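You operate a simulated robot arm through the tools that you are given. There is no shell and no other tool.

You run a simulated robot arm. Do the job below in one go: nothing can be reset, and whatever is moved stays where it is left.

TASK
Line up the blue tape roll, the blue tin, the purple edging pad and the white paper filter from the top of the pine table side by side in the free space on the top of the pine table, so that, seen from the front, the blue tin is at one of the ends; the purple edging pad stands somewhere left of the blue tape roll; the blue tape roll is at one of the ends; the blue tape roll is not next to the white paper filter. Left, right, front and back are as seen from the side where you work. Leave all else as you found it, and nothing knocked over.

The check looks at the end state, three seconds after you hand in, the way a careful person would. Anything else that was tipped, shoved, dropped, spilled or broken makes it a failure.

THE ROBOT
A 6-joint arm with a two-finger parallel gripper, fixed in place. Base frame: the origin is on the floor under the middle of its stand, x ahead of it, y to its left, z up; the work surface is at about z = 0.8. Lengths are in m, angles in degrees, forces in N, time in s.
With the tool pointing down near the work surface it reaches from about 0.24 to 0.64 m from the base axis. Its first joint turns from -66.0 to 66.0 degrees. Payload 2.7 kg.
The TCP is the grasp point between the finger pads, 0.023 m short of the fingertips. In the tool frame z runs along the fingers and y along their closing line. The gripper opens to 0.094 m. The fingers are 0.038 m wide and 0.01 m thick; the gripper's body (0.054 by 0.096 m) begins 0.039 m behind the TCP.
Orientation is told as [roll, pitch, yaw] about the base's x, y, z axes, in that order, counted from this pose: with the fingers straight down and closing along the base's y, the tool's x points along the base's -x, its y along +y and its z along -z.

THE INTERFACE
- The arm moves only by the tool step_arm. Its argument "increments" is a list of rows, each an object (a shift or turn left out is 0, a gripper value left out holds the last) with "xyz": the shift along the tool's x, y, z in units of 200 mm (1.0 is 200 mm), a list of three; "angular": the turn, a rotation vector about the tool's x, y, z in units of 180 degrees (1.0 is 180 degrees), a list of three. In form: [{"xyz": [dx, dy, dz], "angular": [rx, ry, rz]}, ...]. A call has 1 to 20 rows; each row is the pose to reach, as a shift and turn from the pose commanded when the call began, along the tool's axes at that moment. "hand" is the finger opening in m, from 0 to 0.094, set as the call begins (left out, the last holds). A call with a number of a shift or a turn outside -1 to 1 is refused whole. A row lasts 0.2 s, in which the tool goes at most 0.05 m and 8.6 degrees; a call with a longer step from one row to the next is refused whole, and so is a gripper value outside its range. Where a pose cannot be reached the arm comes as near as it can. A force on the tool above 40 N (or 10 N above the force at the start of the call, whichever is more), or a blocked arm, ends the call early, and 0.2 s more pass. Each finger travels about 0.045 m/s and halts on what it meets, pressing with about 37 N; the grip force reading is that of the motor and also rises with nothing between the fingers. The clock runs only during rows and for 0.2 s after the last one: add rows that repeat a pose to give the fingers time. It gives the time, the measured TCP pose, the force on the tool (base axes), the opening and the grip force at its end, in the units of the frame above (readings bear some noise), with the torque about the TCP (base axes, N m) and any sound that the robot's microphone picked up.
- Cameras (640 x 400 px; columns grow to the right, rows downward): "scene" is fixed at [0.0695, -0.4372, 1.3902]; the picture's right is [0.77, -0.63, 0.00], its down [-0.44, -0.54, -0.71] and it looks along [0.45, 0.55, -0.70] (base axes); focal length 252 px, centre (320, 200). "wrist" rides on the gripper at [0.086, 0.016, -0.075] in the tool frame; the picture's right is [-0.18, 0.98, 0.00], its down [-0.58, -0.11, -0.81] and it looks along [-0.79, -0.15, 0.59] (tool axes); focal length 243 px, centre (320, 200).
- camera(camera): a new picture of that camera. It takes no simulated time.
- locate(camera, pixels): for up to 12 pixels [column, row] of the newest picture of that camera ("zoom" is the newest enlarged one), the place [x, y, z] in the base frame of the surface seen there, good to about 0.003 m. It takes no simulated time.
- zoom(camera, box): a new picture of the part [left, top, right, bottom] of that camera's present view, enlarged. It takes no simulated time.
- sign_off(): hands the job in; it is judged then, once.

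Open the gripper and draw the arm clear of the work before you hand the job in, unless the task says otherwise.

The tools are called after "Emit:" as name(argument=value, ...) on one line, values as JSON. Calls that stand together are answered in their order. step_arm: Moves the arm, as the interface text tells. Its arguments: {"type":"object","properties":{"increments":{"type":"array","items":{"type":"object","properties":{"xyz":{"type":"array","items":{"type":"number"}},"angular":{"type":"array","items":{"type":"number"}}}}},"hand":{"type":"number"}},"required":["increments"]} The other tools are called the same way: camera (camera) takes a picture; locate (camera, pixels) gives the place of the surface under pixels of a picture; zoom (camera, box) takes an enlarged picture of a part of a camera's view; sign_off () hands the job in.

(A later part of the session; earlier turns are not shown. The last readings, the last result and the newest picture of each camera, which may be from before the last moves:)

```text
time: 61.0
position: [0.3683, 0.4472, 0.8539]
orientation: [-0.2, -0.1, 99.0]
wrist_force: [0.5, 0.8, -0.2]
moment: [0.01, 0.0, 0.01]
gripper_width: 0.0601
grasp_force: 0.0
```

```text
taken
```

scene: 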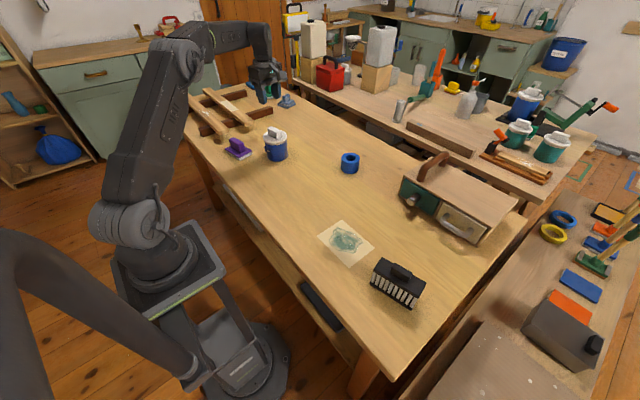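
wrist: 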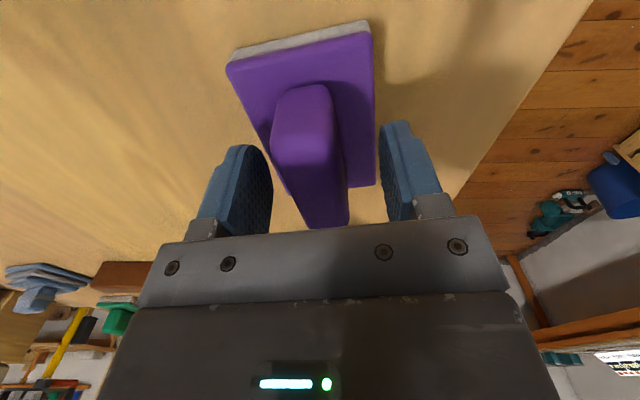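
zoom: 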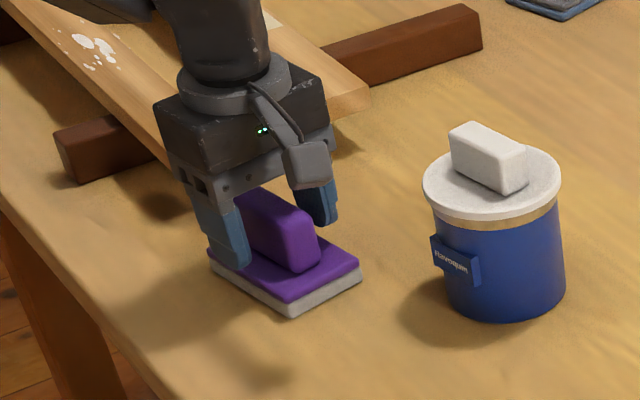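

The fingers straddle the purple handle with no contact. I close, then lift slowly.

Emit:
step_arm(increments=[{"xyz": [0, 0, 0]}, {"xyz": [0, 0, 0]}, {"xyz": [0, 0, 0]}, {"xyz": [0, 0, 0]}, {"xyz": [0, 0, 0]}], hand=0.01)

Emit:
step_arm(increments=[{"xyz": [0, 0, -0.02]}, {"xyz": [0, 0, -0.06]}, {"xyz": [0, 0, -0.12]}, {"xyz": [0, 0, -0.22]}, {"xyz": [0, 0, -0.35]}, {"xyz": [0, 0, -0.5]}, {"xyz": [0, 0, -0.65]}, {"xyz": [0, 0, -0.8]}, {"xyz": [0, 0, -0.8]}])

Emit:
camera(camera="scene")

Emit:
camera(camera="wrist")

```text
time: 62.2
position: [0.3686, 0.4469, 0.8525]
orientation: [-0.1, 0.0, 99.0]
wrist_force: [0.9, 0.0, 0.7]
moment: [0.01, 0.04, 0.02]
gripper_width: 0.0256
grasp_force: 36.9
```

```text
time: 64.2
position: [0.3702, 0.4469, 1.0114]
orientation: [-0.1, -0.1, 99.0]
wrist_force: [0.4, 0.3, -0.4]
moment: [-0.01, -0.03, 0.02]
gripper_width: 0.0252
grasp_force: 36.8
```

```text
taken
```

scene: 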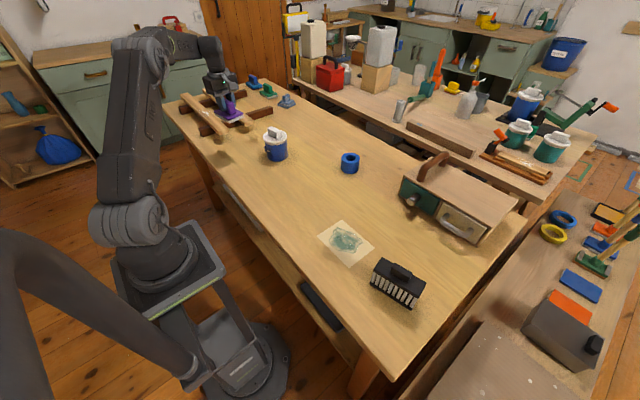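

```text
taken
```

wrist: 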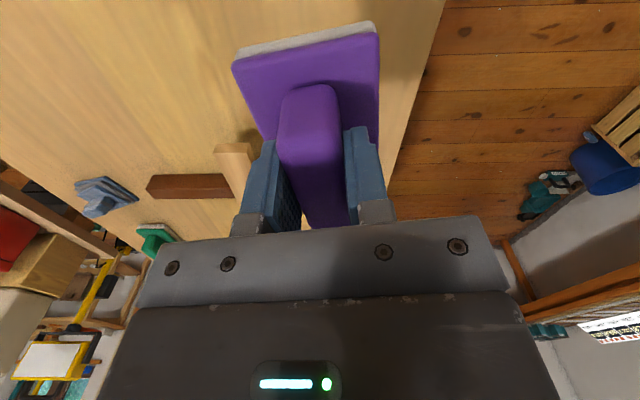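

The pad is held (opening 0.025), bottom at z≈0.96, above the tin's height. I carry it to (0.48, 0.07), turning 9° on the second leg so that it lies square with the row.

Emit:
step_arm(increments=[{"xyz": [0.05, -0.0065, 0]}, {"xyz": [0.16, -0.0208, 0]}, {"xyz": [0.3, -0.039, 0]}, {"xyz": [0.45, -0.0585, 0]}, {"xyz": [0.6, -0.0779, 0]}, {"xyz": [0.75, -0.0974, 0]}, {"xyz": [0.87, -0.113, 0]}, {"xyz": [0.97, -0.126, 0]}, {"xyz": [0.97, -0.126, 0]}])

Emit:
step_arm(increments=[{"xyz": [0.05, -0.0065, 0], "angular": [0, 0, 0.006]}, {"xyz": [0.16, -0.0208, 0], "angular": [0, 0, 0.012]}, {"xyz": [0.3, -0.039, 0], "angular": [0, 0, 0.018]}, {"xyz": [0.45, -0.0585, 0], "angular": [0, 0, 0.025]}, {"xyz": [0.6, -0.0779, 0], "angular": [0, 0, 0.032]}, {"xyz": [0.75, -0.0974, 0], "angular": [0, 0, 0.038]}, {"xyz": [0.87, -0.113, 0], "angular": [0, 0, 0.045]}, {"xyz": [0.97, -0.126, 0], "angular": [0, 0, 0.05]}, {"xyz": [0.97, -0.126, 0], "angular": [0, 0, 0.05]}])

Emit:
camera(camera="scene")

Emit:
camera(camera="wrist")

```text
time: 66.2
position: [0.4255, 0.2603, 1.011]
orientation: [-0.1, 0.0, 99.0]
wrist_force: [-0.2, 0.0, -0.7]
moment: [0.0, -0.01, 0.01]
gripper_width: 0.0253
grasp_force: 37.5
```

```text
time: 68.2
position: [0.4795, 0.0713, 1.0125]
orientation: [0.0, 0.1, 90.0]
wrist_force: [-0.7, 1.1, -1.0]
moment: [-0.01, 0.0, 0.0]
gripper_width: 0.0253
grasp_force: 37.0
```

```text
taken
```

scene: 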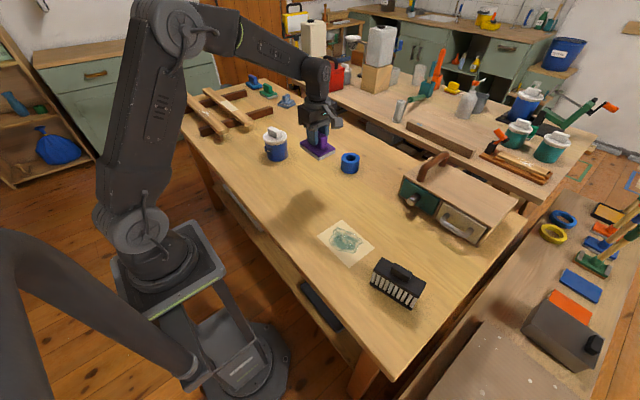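

```text
taken
```

wrist: 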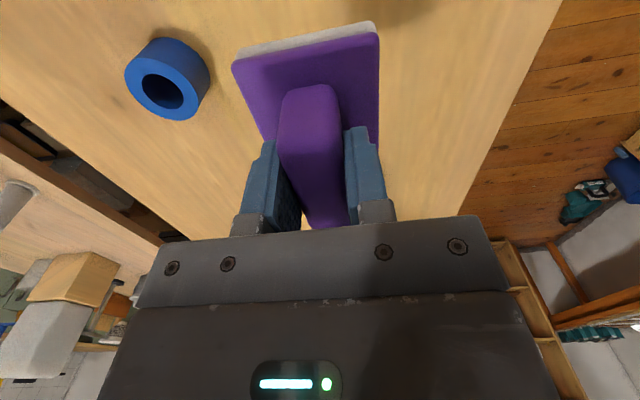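

The pad hangs above the free spot (0.48,0.07), tape well clear. I lower by 155 mm, then feel for the table.

Emit:
step_arm(increments=[{"xyz": [0, 0, 0.1]}, {"xyz": [0, 0, 0.25]}, {"xyz": [0, 0, 0.4]}, {"xyz": [0, 0, 0.55]}, {"xyz": [0, 0, 0.66]}, {"xyz": [0, 0, 0.73]}, {"xyz": [0, 0, 0.77]}, {"xyz": [0, 0, 0.78]}, {"xyz": [0, 0, 0.78]}])

Emit:
step_arm(increments=[{"xyz": [0, 0, 0.005]}, {"xyz": [0, 0, 0.01]}, {"xyz": [0, 0, 0.015]}, {"xyz": [0, 0, 0.02]}, {"xyz": [0, 0, 0.02]}])

```text
time: 70.2
position: [0.4809, 0.0715, 0.8571]
orientation: [-0.1, -0.1, 90.0]
wrist_force: [0.2, 0.6, 0.5]
moment: [0.01, 0.01, -0.02]
gripper_width: 0.0254
grasp_force: 37.0
```

```text
time: 71.4
position: [0.4811, 0.0714, 0.8532]
orientation: [-0.1, -0.1, 90.0]
wrist_force: [0.2, -1.0, 2.2]
moment: [0.01, 0.12, 0.0]
gripper_width: 0.0254
grasp_force: 36.9
```

Contact at z 0.853 (+2.2 N), matching the pick height. I release and rise.

Emit:
step_arm(increments=[{"xyz": [0, 0, 0]}, {"xyz": [0, 0, 0]}, {"xyz": [0, 0, 0]}, {"xyz": [0, 0, 0]}], hand=0.06)

Emit:
step_arm(increments=[{"xyz": [0, 0, -0.05]}, {"xyz": [0, 0, -0.12]}, {"xyz": [0, 0, -0.25]}, {"xyz": [0, 0, -0.4]}, {"xyz": [0, 0, -0.55]}, {"xyz": [0, 0, -0.7]}, {"xyz": [0, 0, -0.85]}, {"xyz": [0, 0, -0.85]}], hand=0.06)

Emit:
camera(camera="scene")

Emit:
camera(camera="wrist")

Emit:
zoom(camera="scene", box=[360, 245, 435, 315])

Emit:
locate(camera="zoom", pixels=[[300, 100], [420, 160], [285, 140], [400, 200], [230, 60], [500, 220], [175, 130], [450, 310], [160, 220], [410, 370], [350, 140]])

```text
time: 72.4
position: [0.4792, 0.0701, 0.8535]
orientation: [-0.1, 0.0, 90.0]
wrist_force: [0.5, -0.8, -0.3]
moment: [-0.03, -0.02, 0.0]
gripper_width: 0.0598
grasp_force: 0.0
```

```text
time: 74.2
position: [0.4807, 0.0699, 1.0245]
orientation: [-0.1, -0.1, 90.0]
wrist_force: [0.1, 0.0, -0.5]
moment: [0.01, 0.02, 0.0]
gripper_width: 0.0601
grasp_force: 0.0
```

```text
taken
```

scene: 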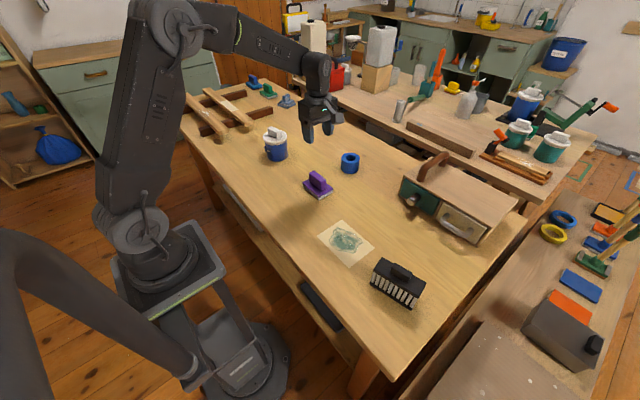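

```text
taken
```

wrist: 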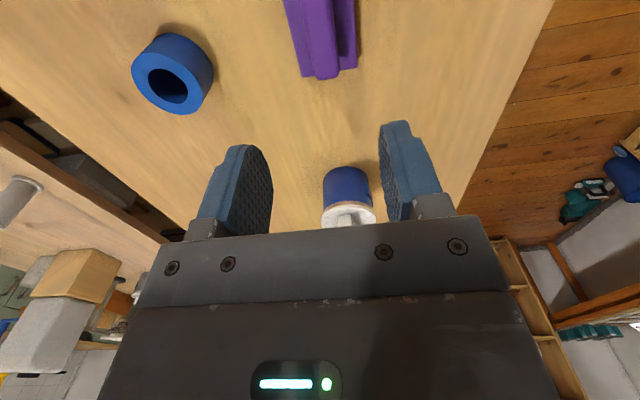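

```text
5.71 times, centred on (398, 280) of scene
```

zoom: 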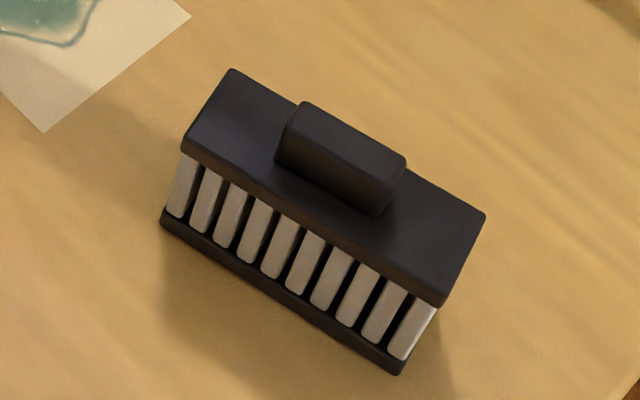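

```text
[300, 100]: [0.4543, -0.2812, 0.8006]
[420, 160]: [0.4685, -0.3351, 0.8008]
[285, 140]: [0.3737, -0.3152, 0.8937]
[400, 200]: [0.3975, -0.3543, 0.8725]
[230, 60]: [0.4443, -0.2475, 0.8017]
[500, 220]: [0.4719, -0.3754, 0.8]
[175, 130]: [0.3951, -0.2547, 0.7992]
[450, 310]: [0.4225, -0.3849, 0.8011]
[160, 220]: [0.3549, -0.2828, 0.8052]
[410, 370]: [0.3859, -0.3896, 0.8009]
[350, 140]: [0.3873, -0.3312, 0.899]
```

The pad stands upright at (318,185) on its place. Next is the filter near (0.39,-0.335), grip block top z≈0.898; I go there turning the yaw to -81° (through 0).

Emit:
step_arm(increments=[{"xyz": [0.0909, 0.0227, -0.0118], "angular": [0, 0, 0.0455]}, {"xyz": [0.1818, 0.0455, -0.0236], "angular": [0, 0, 0.0909]}, {"xyz": [0.2727, 0.0682, -0.0355], "angular": [0, 0, 0.1364]}, {"xyz": [0.3636, 0.0909, -0.0473], "angular": [0, 0, 0.1818]}, {"xyz": [0.4545, 0.1136, -0.0591], "angular": [0, 0, 0.2273]}, {"xyz": [0.5455, 0.1364, -0.0709], "angular": [0, 0, 0.2727]}, {"xyz": [0.6364, 0.1591, -0.0827], "angular": [0, 0, 0.3182]}, {"xyz": [0.7273, 0.1818, -0.0945], "angular": [0, 0, 0.3636]}, {"xyz": [0.8182, 0.2045, -0.1064], "angular": [0, 0, 0.4091]}, {"xyz": [0.9091, 0.2273, -0.1182], "angular": [0, 0, 0.4545]}, {"xyz": [1.0, 0.25, -0.13], "angular": [0, 0, 0.5]}, {"xyz": [1.0, 0.25, -0.13], "angular": [0, 0, 0.5]}])

Emit:
step_arm(increments=[{"xyz": [0.02, -0.095, 0], "angular": [0, 0, 0.045]}, {"xyz": [0.04, -0.19, 0], "angular": [0, 0, 0.09]}, {"xyz": [0.06, -0.285, 0], "angular": [0, 0, 0.135]}, {"xyz": [0.08, -0.38, 0], "angular": [0, 0, 0.18]}, {"xyz": [0.1, -0.475, 0], "angular": [0, 0, 0.225]}, {"xyz": [0.12, -0.57, 0], "angular": [0, 0, 0.27]}, {"xyz": [0.14, -0.665, 0], "angular": [0, 0, 0.315]}, {"xyz": [0.16, -0.76, 0], "angular": [0, 0, 0.36]}, {"xyz": [0.18, -0.855, 0], "angular": [0, 0, 0.405]}, {"xyz": [0.2, -0.95, 0], "angular": [0, 0, 0.45]}, {"xyz": [0.2, -0.95, 0], "angular": [0, 0, 0.45]}])

Emit:
camera(camera="wrist")

Emit:
camera(camera="scene")

```text
time: 76.8
position: [0.4306, -0.1275, 1.0481]
orientation: [0.0, 0.0, -0.1]
wrist_force: [0.8, -0.2, 0.4]
moment: [-0.03, 0.05, -0.02]
gripper_width: 0.0602
grasp_force: 0.1
```

```text
time: 79.2
position: [0.3896, -0.3193, 1.0495]
orientation: [0.1, 0.1, -81.1]
wrist_force: [0.3, 0.1, 0.3]
moment: [0.01, -0.01, -0.01]
gripper_width: 0.0601
grasp_force: 0.0
```

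```text
taken
```

wrist: 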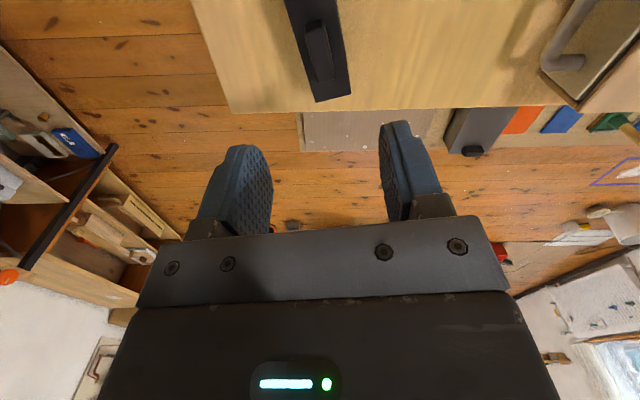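

```text
taken
```

scene: 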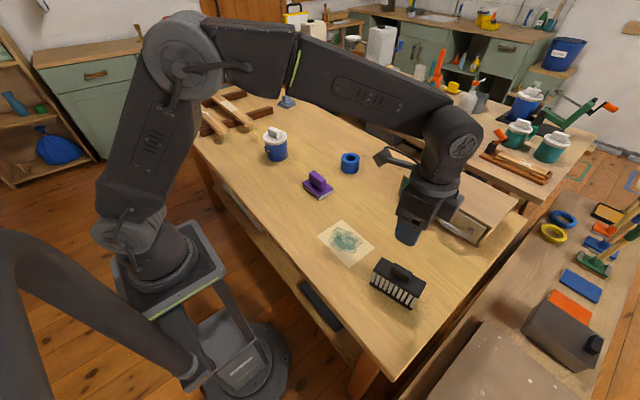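

The filter is in the wrist view at about (320,50). I zoom and locate its grip block.

Emit:
zoom(camera="wrist", box=[250, 0, 390, 110])

Emit:
locate(camera="zoom", pixels=[[300, 110], [320, 200], [340, 290], [280, 100], [330, 100], [300, 250], [365, 250], [200, 60], [390, 60], [430, 330], [290, 350], [350, 330]])

```text
3.64 times, centred on (320, 55) of wrist
```

zoom: 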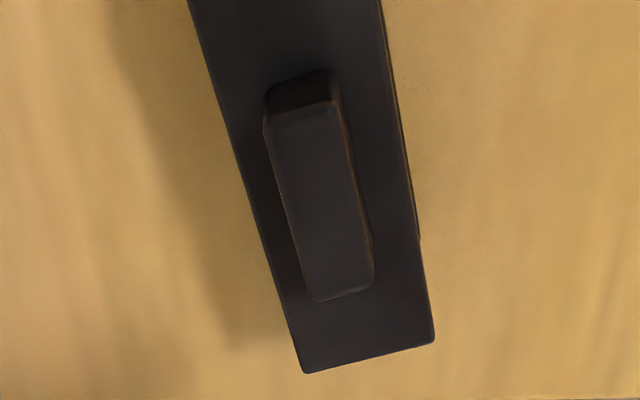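

```text
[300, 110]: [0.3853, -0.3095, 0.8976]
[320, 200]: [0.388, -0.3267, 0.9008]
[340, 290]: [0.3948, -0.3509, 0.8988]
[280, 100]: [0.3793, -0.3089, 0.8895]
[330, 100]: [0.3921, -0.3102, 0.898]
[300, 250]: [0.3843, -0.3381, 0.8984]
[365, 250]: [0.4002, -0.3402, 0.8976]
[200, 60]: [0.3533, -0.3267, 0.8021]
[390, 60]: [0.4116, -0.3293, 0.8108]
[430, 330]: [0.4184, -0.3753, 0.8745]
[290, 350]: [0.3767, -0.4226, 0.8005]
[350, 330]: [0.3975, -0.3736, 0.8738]
```

Block axis is turned ~13–15° (centre (0.390,-0.330), top z 0.899, plate top 0.874). I turn 5° more, descend to TCP z≈0.90 straddling the block, still open.

Emit:
step_arm(increments=[{"xyz": [-0.0494, -0.008, 0.15], "angular": [0, 0, -0.014]}, {"xyz": [-0.0494, -0.008, 0.3], "angular": [0, 0, -0.028]}, {"xyz": [-0.0494, -0.008, 0.45], "angular": [0, 0, -0.028]}, {"xyz": [-0.0494, -0.008, 0.58], "angular": [0, 0, -0.028]}, {"xyz": [-0.0494, -0.008, 0.68], "angular": [0, 0, -0.028]}, {"xyz": [-0.0494, -0.008, 0.73], "angular": [0, 0, -0.028]}, {"xyz": [-0.0494, -0.008, 0.75], "angular": [0, 0, -0.028]}, {"xyz": [-0.0494, -0.008, 0.75], "angular": [0, 0, -0.028]}], hand=0.06)

Emit:
camera(camera="wrist")

Emit:
zoom(camera="scene", box=[350, 210, 450, 320])

```text
time: 81.0
position: [0.3889, -0.328, 0.8983]
orientation: [0.2, 0.0, -76.0]
wrist_force: [-0.7, 0.6, -0.5]
moment: [0.0, 0.01, 0.01]
gripper_width: 0.06
grasp_force: 0.0
```

```text
taken
```

wrist: 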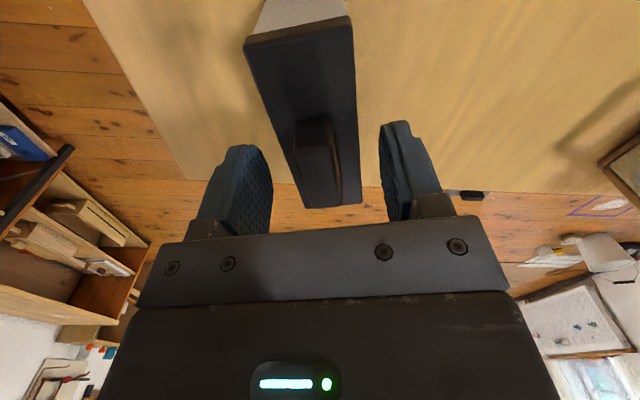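

```text
3.64 times, centred on (400, 265) of scene
```

zoom: 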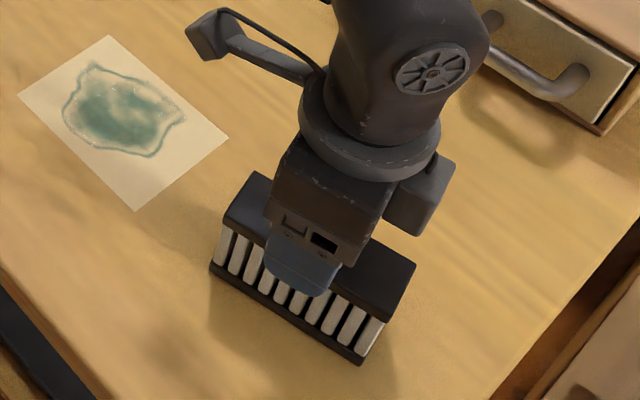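

Fingers straddle the block (tips ~3 mm above the plate), no force. I close on it.

Emit:
step_arm(increments=[{"xyz": [0, 0, 0]}, {"xyz": [0, 0, 0]}, {"xyz": [0, 0, 0]}, {"xyz": [0, 0, 0]}, {"xyz": [0, 0, 0]}], hand=0.008)

Emit:
step_arm(increments=[{"xyz": [0, 0, -0.02]}, {"xyz": [0, 0, -0.05]}, {"xyz": [0, 0, -0.1]}, {"xyz": [0, 0, -0.15]}, {"xyz": [0, 0, -0.2]}, {"xyz": [0, 0, -0.2]}])

Emit:
camera(camera="wrist")

Emit:
zoom(camera="scene", box=[350, 190, 450, 320])

```text
time: 82.2
position: [0.3906, -0.3289, 0.8985]
orientation: [0.2, 0.1, -75.9]
wrist_force: [-0.2, -0.5, -0.1]
moment: [0.03, -0.01, -0.01]
gripper_width: 0.0178
grasp_force: 37.3
```

```text
time: 83.6
position: [0.3895, -0.3296, 0.9388]
orientation: [0.2, -0.1, -76.0]
wrist_force: [0.4, 0.4, -1.9]
moment: [-0.04, 0.02, -0.02]
gripper_width: 0.0176
grasp_force: 37.0
```

```text
taken
```

wrist: 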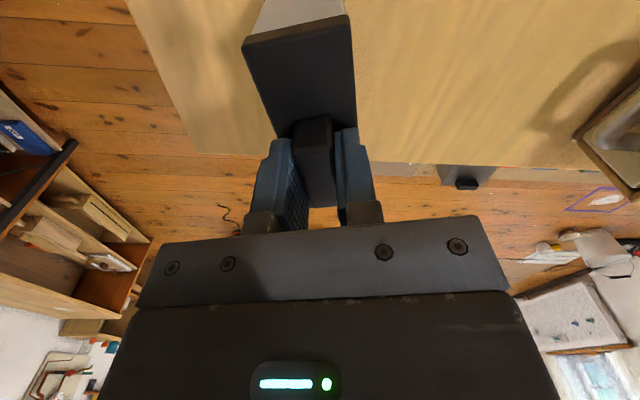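

```text
3.08 times, centred on (400, 255) of scene
```

zoom: 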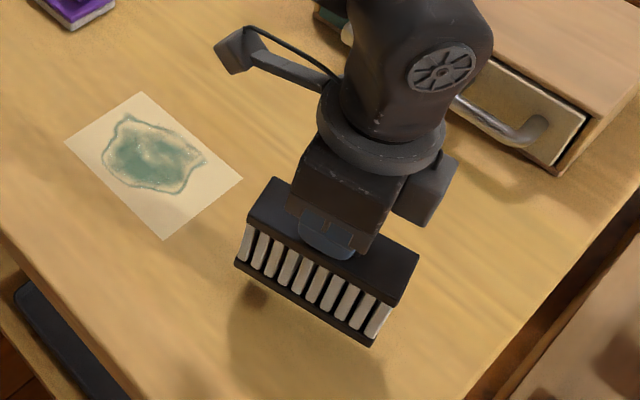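

The filter is lifted level (opening 0.018). I raise it to z≈1.03 and carry it towards (0.48, 0.20), passing above the pad with clearance.

Emit:
step_arm(increments=[{"xyz": [0, 0, -0.08]}, {"xyz": [0, 0, -0.2]}, {"xyz": [0, 0, -0.32]}, {"xyz": [0, 0, -0.42]}, {"xyz": [0, 0, -0.45]}, {"xyz": [0, 0, -0.45]}])

Emit:
step_arm(increments=[{"xyz": [0.041, 0.018, 0]}, {"xyz": [0.123, 0.0539, 0]}, {"xyz": [0.246, 0.1077, 0]}, {"xyz": [0.369, 0.1616, 0]}, {"xyz": [0.493, 0.2154, 0]}, {"xyz": [0.616, 0.2693, 0]}, {"xyz": [0.739, 0.3231, 0]}, {"xyz": [0.821, 0.359, 0]}, {"xyz": [0.821, 0.359, 0]}])

Emit:
step_arm(increments=[{"xyz": [0.041, 0.018, 0]}, {"xyz": [0.123, 0.0539, 0]}, {"xyz": [0.246, 0.1077, 0]}, {"xyz": [0.369, 0.1616, 0]}, {"xyz": [0.493, 0.2154, 0]}, {"xyz": [0.616, 0.2693, 0]}, {"xyz": [0.739, 0.3231, 0]}, {"xyz": [0.821, 0.359, 0]}, {"xyz": [0.821, 0.359, 0]}])

Emit:
camera(camera="scene")

```text
time: 85.0
position: [0.3903, -0.3292, 1.0286]
orientation: [0.0, 0.0, -76.0]
wrist_force: [-0.7, -0.5, -1.4]
moment: [0.0, 0.01, -0.02]
gripper_width: 0.0177
grasp_force: 36.5
```

```text
time: 87.0
position: [0.4184, -0.1518, 1.0278]
orientation: [0.0, -0.1, -75.9]
wrist_force: [0.1, -0.7, -1.0]
moment: [0.01, 0.02, -0.01]
gripper_width: 0.0177
grasp_force: 36.8
```

```text
time: 89.0
position: [0.4498, 0.026, 1.0298]
orientation: [0.1, -0.1, -76.0]
wrist_force: [0.2, -0.1, -0.7]
moment: [0.0, 0.02, -0.02]
gripper_width: 0.0178
grasp_force: 36.9
```

```text
taken
```

scene: 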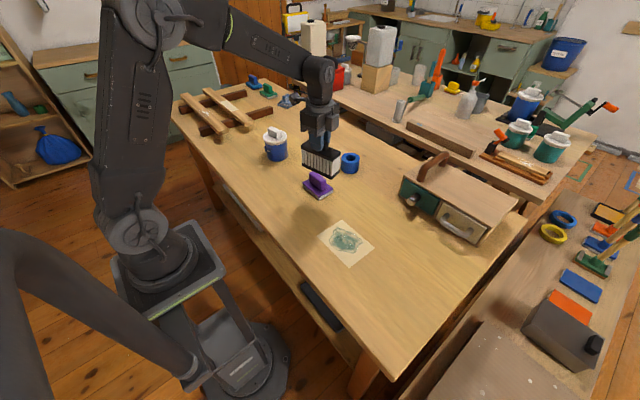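

The filter hangs level, passing above the pad. I finish the travel to (0.48,0.20) and turn 14° so that it lies square with the row.

Emit:
step_arm(increments=[{"xyz": [0.041, 0.018, 0], "angular": [0, 0, 0.01]}, {"xyz": [0.123, 0.0539, 0], "angular": [0, 0, 0.02]}, {"xyz": [0.246, 0.1077, 0], "angular": [0, 0, 0.03]}, {"xyz": [0.369, 0.1616, 0], "angular": [0, 0, 0.04]}, {"xyz": [0.493, 0.2154, 0], "angular": [0, 0, 0.05]}, {"xyz": [0.616, 0.2693, 0], "angular": [0, 0, 0.06]}, {"xyz": [0.739, 0.3231, 0], "angular": [0, 0, 0.07]}, {"xyz": [0.821, 0.359, 0], "angular": [0, 0, 0.0778]}, {"xyz": [0.821, 0.359, 0], "angular": [0, 0, 0.0778]}])

Emit:
camera(camera="scene")

Emit:
camera(camera="wrist")

Emit:
zoom(camera="scene", box=[245, 100, 375, 210])

```text
time: 91.0
position: [0.4779, 0.2029, 1.0288]
orientation: [0.1, 0.0, -90.1]
wrist_force: [0.7, 0.5, -2.1]
moment: [0.04, 0.0, -0.01]
gripper_width: 0.0173
grasp_force: 36.5
```

```text
taken
```

scene: 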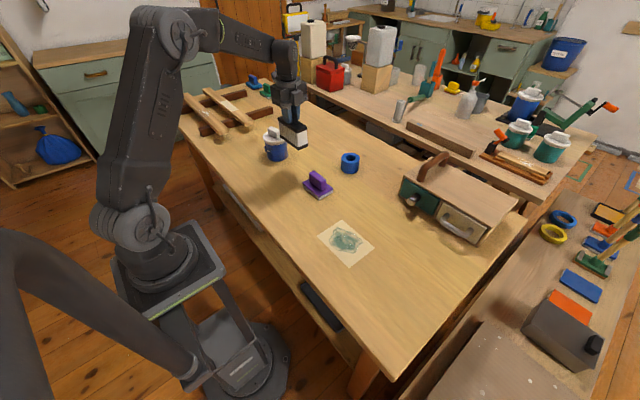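

```text
taken
```

wrist: 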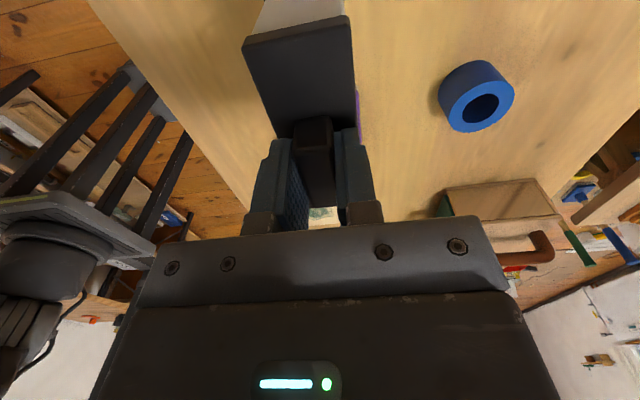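

```text
3.64 times, centred on (310, 155) of scene
```

zoom: 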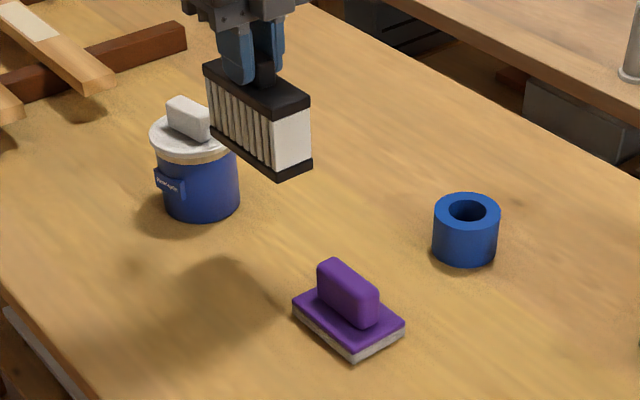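

The filter is over the gap between the tin and the pad. I lower it to bottom height ~0.83 first and check the side gaps.

Emit:
step_arm(increments=[{"xyz": [0, 0, 0.08]}, {"xyz": [0, 0, 0.2]}, {"xyz": [0, 0, 0.32]}, {"xyz": [0, 0, 0.43]}, {"xyz": [0, 0, 0.5]}, {"xyz": [0, 0, 0.5]}])

Emit:
zoom(camera="scene", box=[245, 100, 375, 210])

Emit:
camera(camera="wrist")

```text
time: 92.4
position: [0.4791, 0.2021, 0.9265]
orientation: [0.1, 0.0, -89.8]
wrist_force: [0.0, 0.6, -1.4]
moment: [-0.02, -0.05, 0.0]
gripper_width: 0.0174
grasp_force: 37.1
```

```text
3.64 times, centred on (310, 155) of scene
```

zoom: 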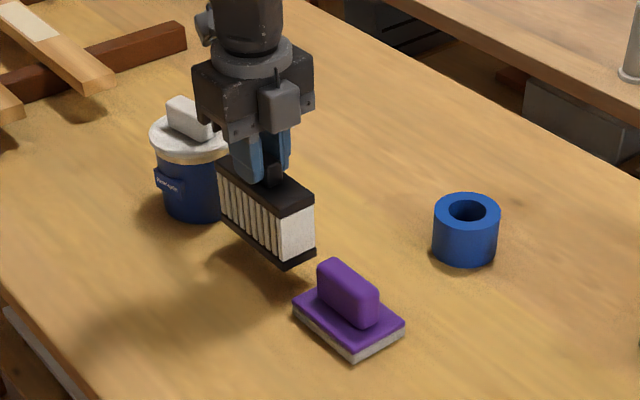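

```text
taken
```

wrist: 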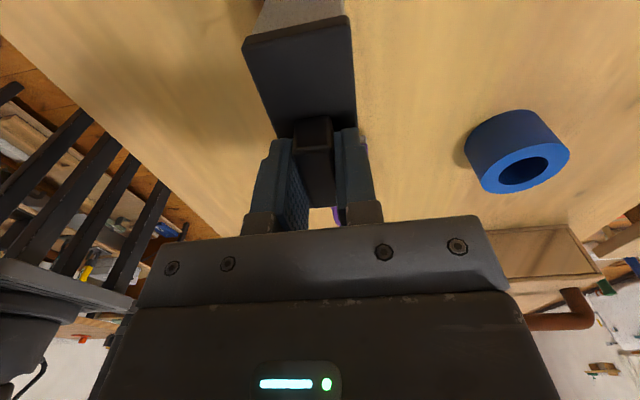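

Both side gaps look fine. I lower the rest and creep onto the table.

Emit:
step_arm(increments=[{"xyz": [0, 0, 0.04]}, {"xyz": [0, 0, 0.08]}, {"xyz": [0, 0, 0.115]}, {"xyz": [0, 0, 0.135]}, {"xyz": [0, 0, 0.145]}, {"xyz": [0, 0, 0.145]}])

Emit:
step_arm(increments=[{"xyz": [0, 0, 0.005]}, {"xyz": [0, 0, 0.009]}, {"xyz": [0, 0, 0.013]}, {"xyz": [0, 0, 0.017]}, {"xyz": [0, 0, 0.017]}])

```text
time: 93.8
position: [0.4789, 0.2008, 0.8987]
orientation: [0.1, -0.1, -89.9]
wrist_force: [0.3, 0.2, -1.0]
moment: [0.04, 0.0, 0.0]
gripper_width: 0.0178
grasp_force: 37.0
```

```text
time: 95.0
position: [0.4804, 0.2015, 0.8988]
orientation: [0.4, 0.1, -89.9]
wrist_force: [-6.9, -6.9, 27.2]
moment: [-0.79, 0.32, -0.07]
gripper_width: 0.0176
grasp_force: 36.9
```

Firm contact (27 N), a bit more than needed; I back off about 2.5 mm, then open.

Emit:
step_arm(increments=[{"xyz": [0, 0, -0.006]}, {"xyz": [0, 0, -0.012]}, {"xyz": [0, 0, -0.012]}])

Emit:
step_arm(increments=[{"xyz": [0, 0, 0]}, {"xyz": [0, 0, 0]}, {"xyz": [0, 0, 0]}, {"xyz": [0, 0, 0]}], hand=0.05)

Emit:
step_arm(increments=[{"xyz": [0, 0, -0.05]}, {"xyz": [0, 0, -0.12]}, {"xyz": [0, 0, -0.25]}, {"xyz": [0, 0, -0.4]}, {"xyz": [0, 0, -0.55]}, {"xyz": [0, 0, -0.7]}, {"xyz": [0, 0, -0.7]}], hand=0.05)

Emit:
camera(camera="scene")

Emit:
zoom(camera="scene", box=[245, 110, 375, 210])

```text
time: 95.8
position: [0.48, 0.2019, 0.8983]
orientation: [0.2, 0.0, -90.0]
wrist_force: [-0.6, -5.0, 14.5]
moment: [-0.08, -0.03, 0.01]
gripper_width: 0.0176
grasp_force: 37.2
```

```text
time: 96.8
position: [0.4811, 0.2018, 0.8978]
orientation: [0.0, 0.0, -90.0]
wrist_force: [0.3, 0.9, -0.7]
moment: [-0.03, 0.0, -0.03]
gripper_width: 0.0501
grasp_force: 0.0
```

```text
time: 98.4
position: [0.4793, 0.2023, 1.04]
orientation: [0.1, 0.0, -89.9]
wrist_force: [1.2, -0.7, -0.5]
moment: [-0.02, -0.03, -0.03]
gripper_width: 0.0502
grasp_force: 0.1
```

```text
taken
```

scene: 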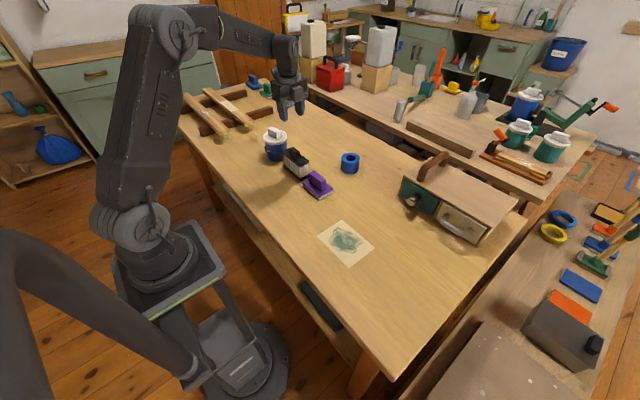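

```text
4.00 times, centred on (310, 160) of scene
```

zoom: 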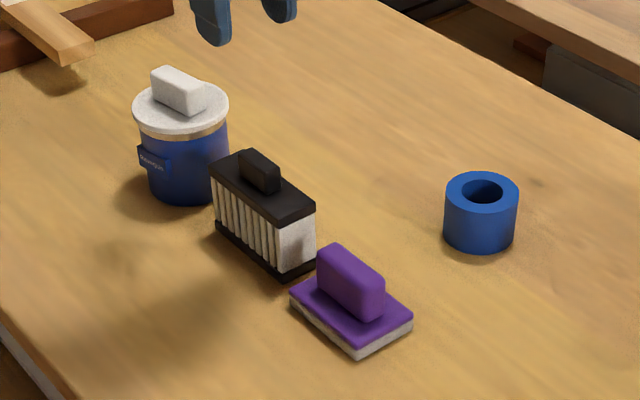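

The filter stands upright between tin and pad. Last is the tape roll at (350,163); I turn back to yaw 0 and go to (0.56,0.087,1.0) fully open for a look.

Emit:
step_arm(increments=[{"xyz": [-0.0514, 0.0364, 0.0182], "angular": [0, 0, -0.0455]}, {"xyz": [-0.1027, 0.0727, 0.0364], "angular": [0, 0, -0.0909]}, {"xyz": [-0.1541, 0.1091, 0.0545], "angular": [0, 0, -0.1364]}, {"xyz": [-0.2055, 0.1455, 0.0727], "angular": [0, 0, -0.1818]}, {"xyz": [-0.2568, 0.1818, 0.0909], "angular": [0, 0, -0.2273]}, {"xyz": [-0.3082, 0.2182, 0.1091], "angular": [0, 0, -0.2727]}, {"xyz": [-0.3595, 0.2545, 0.1273], "angular": [0, 0, -0.3182]}, {"xyz": [-0.4109, 0.2909, 0.1455], "angular": [0, 0, -0.3636]}, {"xyz": [-0.4623, 0.3273, 0.1636], "angular": [0, 0, -0.4091]}, {"xyz": [-0.5136, 0.3636, 0.1818], "angular": [0, 0, -0.4545]}, {"xyz": [-0.565, 0.4, 0.2], "angular": [0, 0, -0.5]}, {"xyz": [-0.565, 0.4, 0.2], "angular": [0, 0, -0.5]}], hand=0.094)

Emit:
camera(camera="wrist")

Emit:
zoom(camera="wrist", box=[240, 60, 400, 190])

```text
time: 101.0
position: [0.5587, 0.089, 0.9997]
orientation: [0.0, -0.2, 0.1]
wrist_force: [-0.7, 0.0, -0.8]
moment: [0.01, 0.01, 0.02]
gripper_width: 0.0938
grasp_force: 0.1
```

```text
taken
```

wrist: 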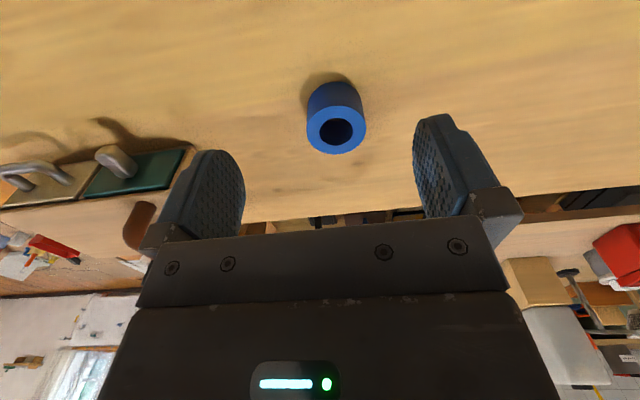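

```text
3.08 times, centred on (320, 125) of wrist
```

zoom: 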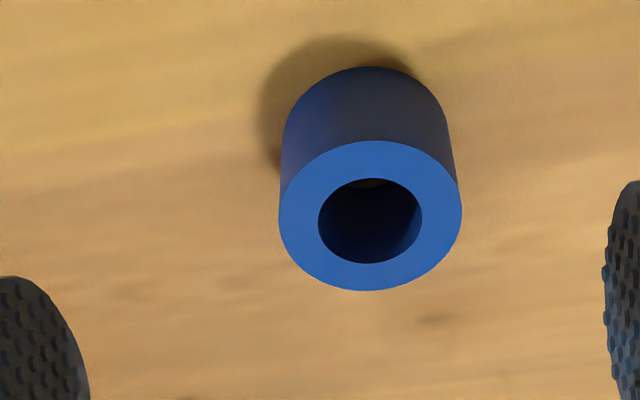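

The roll is centred near (337,130) in the wrist view. I locate its top ring.

Emit:
locate(camera="zoom", pixels=[[284, 215], [457, 210], [370, 145], [370, 286], [300, 165], [440, 165], [300, 260], [440, 265], [370, 72], [290, 130], [445, 130]])

```text
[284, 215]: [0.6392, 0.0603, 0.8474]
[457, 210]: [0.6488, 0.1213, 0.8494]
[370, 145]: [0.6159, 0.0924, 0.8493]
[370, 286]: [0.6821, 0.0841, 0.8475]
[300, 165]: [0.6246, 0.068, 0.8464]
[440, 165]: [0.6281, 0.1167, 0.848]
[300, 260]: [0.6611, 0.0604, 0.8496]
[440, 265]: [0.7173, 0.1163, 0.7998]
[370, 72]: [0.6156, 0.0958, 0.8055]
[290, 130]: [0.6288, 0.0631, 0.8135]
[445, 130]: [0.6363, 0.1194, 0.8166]
```

Tape centre ≈ (0.649,0.090), top z 0.849, Ø≈0.068, at the edge of reach. I tilt the tool by 10° outwards and go above it at z≈0.93 to see what the arm reaches.

Emit:
step_arm(increments=[{"xyz": [-0.08, 0.003, 0.07], "angular": [0, -0.0111, 0]}, {"xyz": [-0.16, 0.006, 0.14], "angular": [0, -0.0222, 0]}, {"xyz": [-0.24, 0.009, 0.21], "angular": [0, -0.0333, 0]}, {"xyz": [-0.32, 0.012, 0.28], "angular": [0, -0.0444, 0]}, {"xyz": [-0.4, 0.015, 0.35], "angular": [0, -0.0556, 0]}, {"xyz": [-0.4, 0.015, 0.35], "angular": [0, -0.0556, 0]}], hand=0.094)

Emit:
camera(camera="wrist")

Emit:
camera(camera="scene")

```text
time: 102.4
position: [0.6391, 0.0916, 0.9293]
orientation: [0.0, -10.2, 0.1]
wrist_force: [-0.5, 0.2, 0.2]
moment: [0.01, -0.02, -0.03]
gripper_width: 0.0942
grasp_force: 0.0
```

```text
taken
```

wrist: 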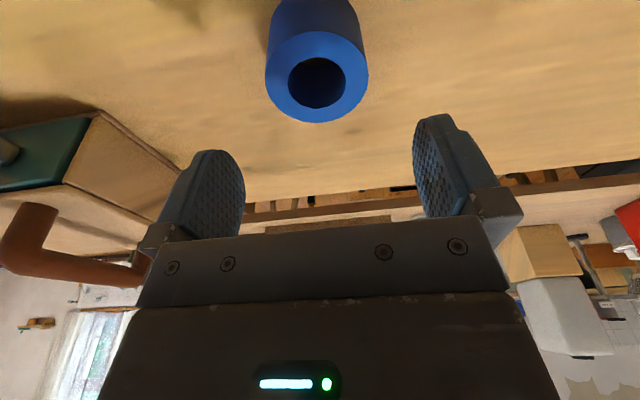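

```text
taken
```

scene: 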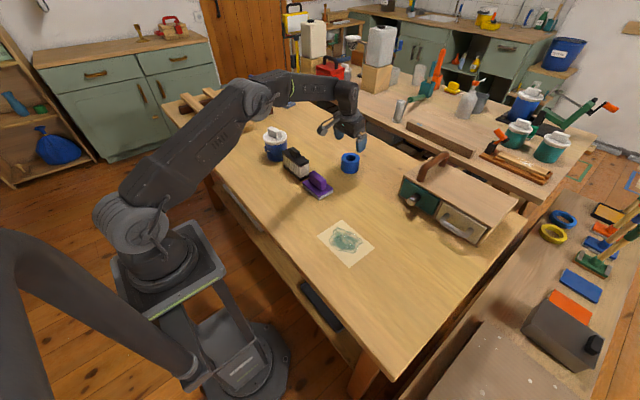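

The pose is reached exactly. From here I re-measure the ring to centre the fingers.

Emit:
locate(camera="wrist", pixels=[[268, 78], [366, 72], [316, 33], [316, 120], [280, 50], [352, 48], [285, 108], [350, 105]])

```text
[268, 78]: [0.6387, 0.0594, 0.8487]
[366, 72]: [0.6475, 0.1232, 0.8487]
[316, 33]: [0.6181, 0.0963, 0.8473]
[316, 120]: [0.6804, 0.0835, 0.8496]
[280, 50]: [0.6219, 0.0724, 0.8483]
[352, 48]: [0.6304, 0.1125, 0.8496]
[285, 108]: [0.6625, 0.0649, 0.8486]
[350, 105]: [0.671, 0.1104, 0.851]
```

Ring centre ≈ (0.6465,0.0903). I descend straight to TCP (0.643,0.090,0.834) keeping the 10° tilt, then close.

Emit:
step_arm(increments=[{"xyz": [0.0137, 0.0003, 0.0951]}, {"xyz": [0.0274, 0.0006, 0.1901]}, {"xyz": [0.0412, 0.0009, 0.2852]}, {"xyz": [0.0549, 0.0012, 0.3802]}, {"xyz": [0.0631, 0.0014, 0.4373]}, {"xyz": [0.0686, 0.0015, 0.4753]}, {"xyz": [0.0686, 0.0015, 0.4753]}], hand=0.094)

Emit:
camera(camera="wrist")

Emit:
zoom(camera="scene", box=[290, 95, 400, 205])

```text
time: 104.0
position: [0.6401, 0.0917, 0.8334]
orientation: [-0.1, -10.2, 0.0]
wrist_force: [0.6, 0.9, 0.0]
moment: [-0.01, 0.02, 0.02]
gripper_width: 0.094
grasp_force: 0.0
```

```text
taken
```

wrist: 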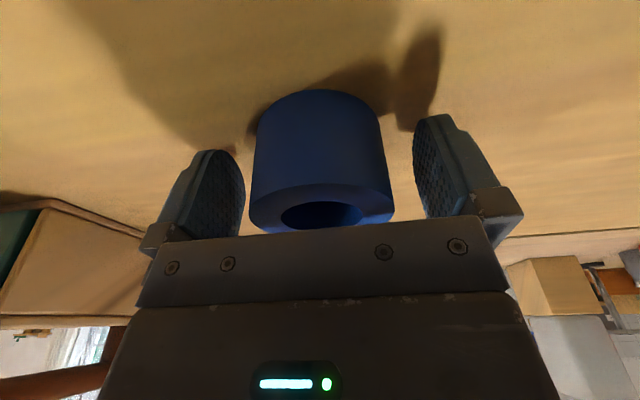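

```text
3.64 times, centred on (345, 150) of scene
```

zoom: 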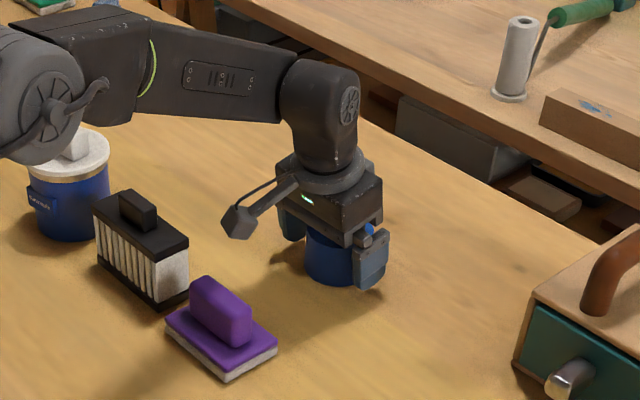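

The roll sits between the fingers with no contact. I close on it.

Emit:
step_arm(increments=[{"xyz": [0, 0, 0]}, {"xyz": [0, 0, 0]}, {"xyz": [0, 0, 0]}, {"xyz": [0, 0, 0]}, {"xyz": [0, 0, 0]}], hand=0.05)

```text
time: 105.2
position: [0.6414, 0.0903, 0.8341]
orientation: [0.0, -10.1, 0.0]
wrist_force: [-0.4, -0.1, 0.5]
moment: [0.04, 0.0, -0.04]
gripper_width: 0.0668
grasp_force: 36.7
```

Gripped at 0.067. I lift straight up by 100 mm and look.

Emit:
step_arm(increments=[{"xyz": [-0.0052, 0, -0.0295]}, {"xyz": [-0.0174, 0, -0.0985]}, {"xyz": [-0.0347, 0, -0.197]}, {"xyz": [-0.0521, 0, -0.2954]}, {"xyz": [-0.0694, 0, -0.3939]}, {"xyz": [-0.0868, 0, -0.4924]}, {"xyz": [-0.0868, 0, -0.4924]}])

Emit:
zoom(camera="scene", box=[270, 85, 400, 215])

Emit:
locate(camera="zoom", pixels=[[162, 285], [200, 325], [250, 300], [150, 270], [90, 240], [145, 250], [230, 285]])

```text
time: 106.8
position: [0.642, 0.0903, 0.9343]
orientation: [-0.1, -10.1, 0.1]
wrist_force: [-0.7, -0.8, -0.3]
moment: [-0.01, -0.01, 0.0]
gripper_width: 0.0667
grasp_force: 37.6
```

```text
3.08 times, centred on (335, 150) of scene
```

zoom: 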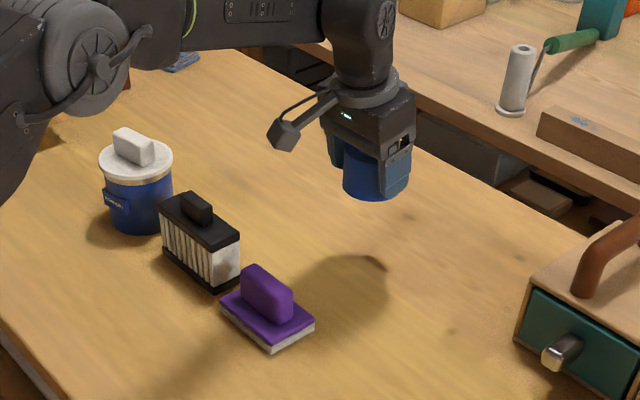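

```text
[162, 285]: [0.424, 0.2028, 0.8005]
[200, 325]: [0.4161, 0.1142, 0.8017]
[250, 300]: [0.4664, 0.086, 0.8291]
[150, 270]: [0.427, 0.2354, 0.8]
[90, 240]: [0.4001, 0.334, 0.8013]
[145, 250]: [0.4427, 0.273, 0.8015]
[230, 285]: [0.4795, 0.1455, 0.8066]
```

The roll is up. I check the pad's edges before setting the roll beside it.

Emit:
zoom(camera="scene", box=[280, 140, 345, 205])

Emit:
locate(camera="zoom", pixels=[[355, 352], [445, 295], [230, 265], [340, 345], [400, 320], [235, 240], [190, 200], [270, 200], [135, 130], [350, 250]])

```text
6.15 times, centred on (312, 172) of scene
```

zoom: 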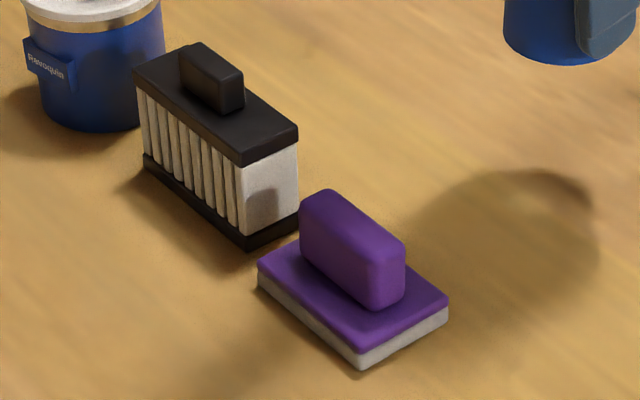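

```text
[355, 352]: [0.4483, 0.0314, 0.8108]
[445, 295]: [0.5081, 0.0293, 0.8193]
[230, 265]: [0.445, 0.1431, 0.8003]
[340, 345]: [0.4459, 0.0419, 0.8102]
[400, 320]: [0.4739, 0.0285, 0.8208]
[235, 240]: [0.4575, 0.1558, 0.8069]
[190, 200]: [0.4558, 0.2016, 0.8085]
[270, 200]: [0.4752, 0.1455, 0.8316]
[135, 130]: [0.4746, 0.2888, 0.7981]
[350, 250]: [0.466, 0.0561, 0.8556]
```

Pad's right edge is at y≈0.028. I carry the roll to (0.48,-0.042), keeping height and tilt.

Emit:
step_arm(increments=[{"xyz": [0.041, -0.0331, -0.0072]}, {"xyz": [0.123, -0.0992, -0.0217]}, {"xyz": [0.23, -0.1852, -0.0405]}, {"xyz": [0.344, -0.2778, -0.0607]}, {"xyz": [0.459, -0.3704, -0.0809]}, {"xyz": [0.574, -0.4631, -0.1012]}, {"xyz": [0.68, -0.549, -0.1199]}, {"xyz": [0.77, -0.6218, -0.1358]}, {"xyz": [0.82, -0.6615, -0.1445]}, {"xyz": [0.82, -0.6615, -0.1445]}])

Emit:
camera(camera="scene")

Emit:
camera(camera="wrist")

```text
time: 109.0
position: [0.475, -0.0405, 0.9338]
orientation: [0.0, -10.2, 0.2]
wrist_force: [-0.7, -1.1, 0.0]
moment: [-0.02, 0.01, 0.01]
gripper_width: 0.0669
grasp_force: 37.1
```

```text
taken
```

scene: 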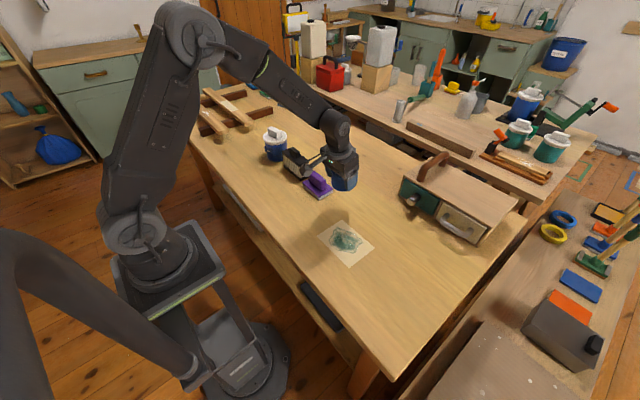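

```text
taken
```

wrist: 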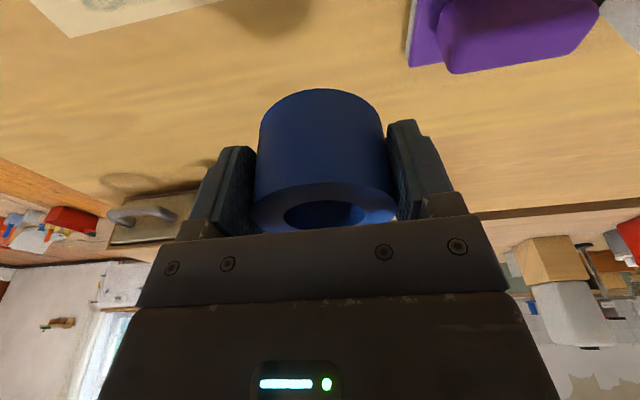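

The spot below is clear between pad and sheet. I lower vertically by 98 mm, then creep to contact.

Emit:
step_arm(increments=[{"xyz": [0.012, 0, 0.068]}, {"xyz": [0.03, 0, 0.17]}, {"xyz": [0.048, 0, 0.272]}, {"xyz": [0.063, 0, 0.357]}, {"xyz": [0.075, 0, 0.425]}, {"xyz": [0.082, 0, 0.465]}, {"xyz": [0.0851, 0, 0.4826]}, {"xyz": [0.0851, 0, 0.4826]}])

Emit:
step_arm(increments=[{"xyz": [0.0007, 0, 0.004]}, {"xyz": [0.0014, 0, 0.008]}, {"xyz": [0.002, 0, 0.0115]}, {"xyz": [0.002, 0, 0.0115]}])

```text
time: 110.8
position: [0.4765, -0.0405, 0.835]
orientation: [0.0, -10.1, 0.1]
wrist_force: [0.3, 0.2, -0.8]
moment: [0.04, 0.02, -0.01]
gripper_width: 0.0667
grasp_force: 36.5
```

```text
time: 111.8
position: [0.4766, -0.0413, 0.8342]
orientation: [-0.1, -10.2, 0.1]
wrist_force: [-0.6, 1.1, 3.2]
moment: [0.09, 0.02, 0.0]
gripper_width: 0.0664
grasp_force: 36.9
```

Contact (+3.2 N) at the pick height. I open to 0.084 and rise straight up.

Emit:
step_arm(increments=[{"xyz": [0, 0, 0]}, {"xyz": [0, 0, 0]}, {"xyz": [0, 0, 0]}], hand=0.084)

Emit:
step_arm(increments=[{"xyz": [-0.0087, 0, -0.0492]}, {"xyz": [-0.0208, 0, -0.118]}, {"xyz": [-0.0434, 0, -0.246]}, {"xyz": [-0.0694, 0, -0.394]}, {"xyz": [-0.0955, 0, -0.542]}, {"xyz": [-0.1215, 0, -0.689]}, {"xyz": [-0.1475, 0, -0.837]}, {"xyz": [-0.1649, 0, -0.9356]}, {"xyz": [-0.1649, 0, -0.9356]}], hand=0.084)

Emit:
camera(camera="scene")

Emit:
camera(camera="wrist")

```text
time: 112.6
position: [0.4758, -0.0413, 0.8333]
orientation: [0.0, -10.1, 0.0]
wrist_force: [0.0, 0.2, -0.2]
moment: [-0.03, -0.01, -0.01]
gripper_width: 0.0841
grasp_force: 0.1
```

```text
time: 114.6
position: [0.4746, -0.0411, 1.0228]
orientation: [0.0, -10.1, 0.1]
wrist_force: [0.7, -0.3, 0.3]
moment: [0.04, -0.03, 0.01]
gripper_width: 0.0841
grasp_force: 0.1
```

```text
taken
```

scene: 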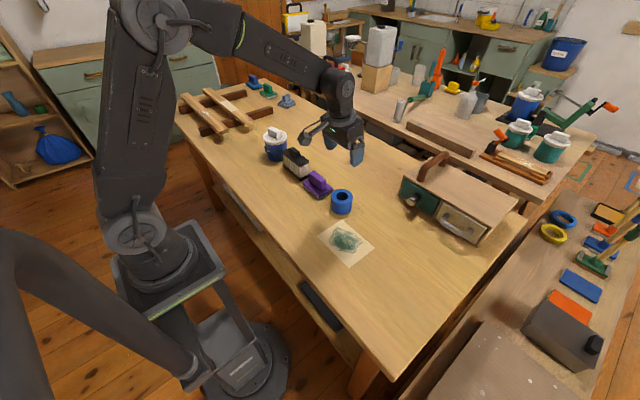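

```text
taken
```

wrist: 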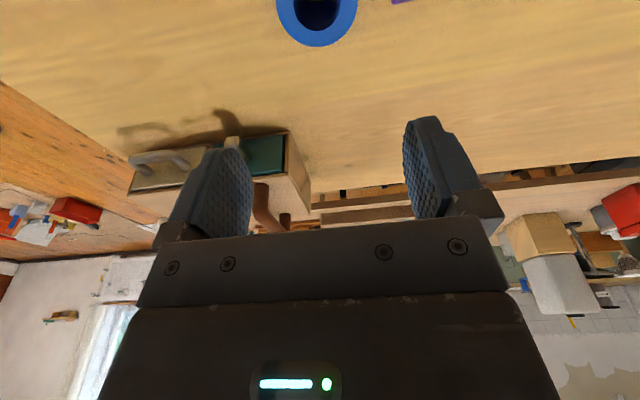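

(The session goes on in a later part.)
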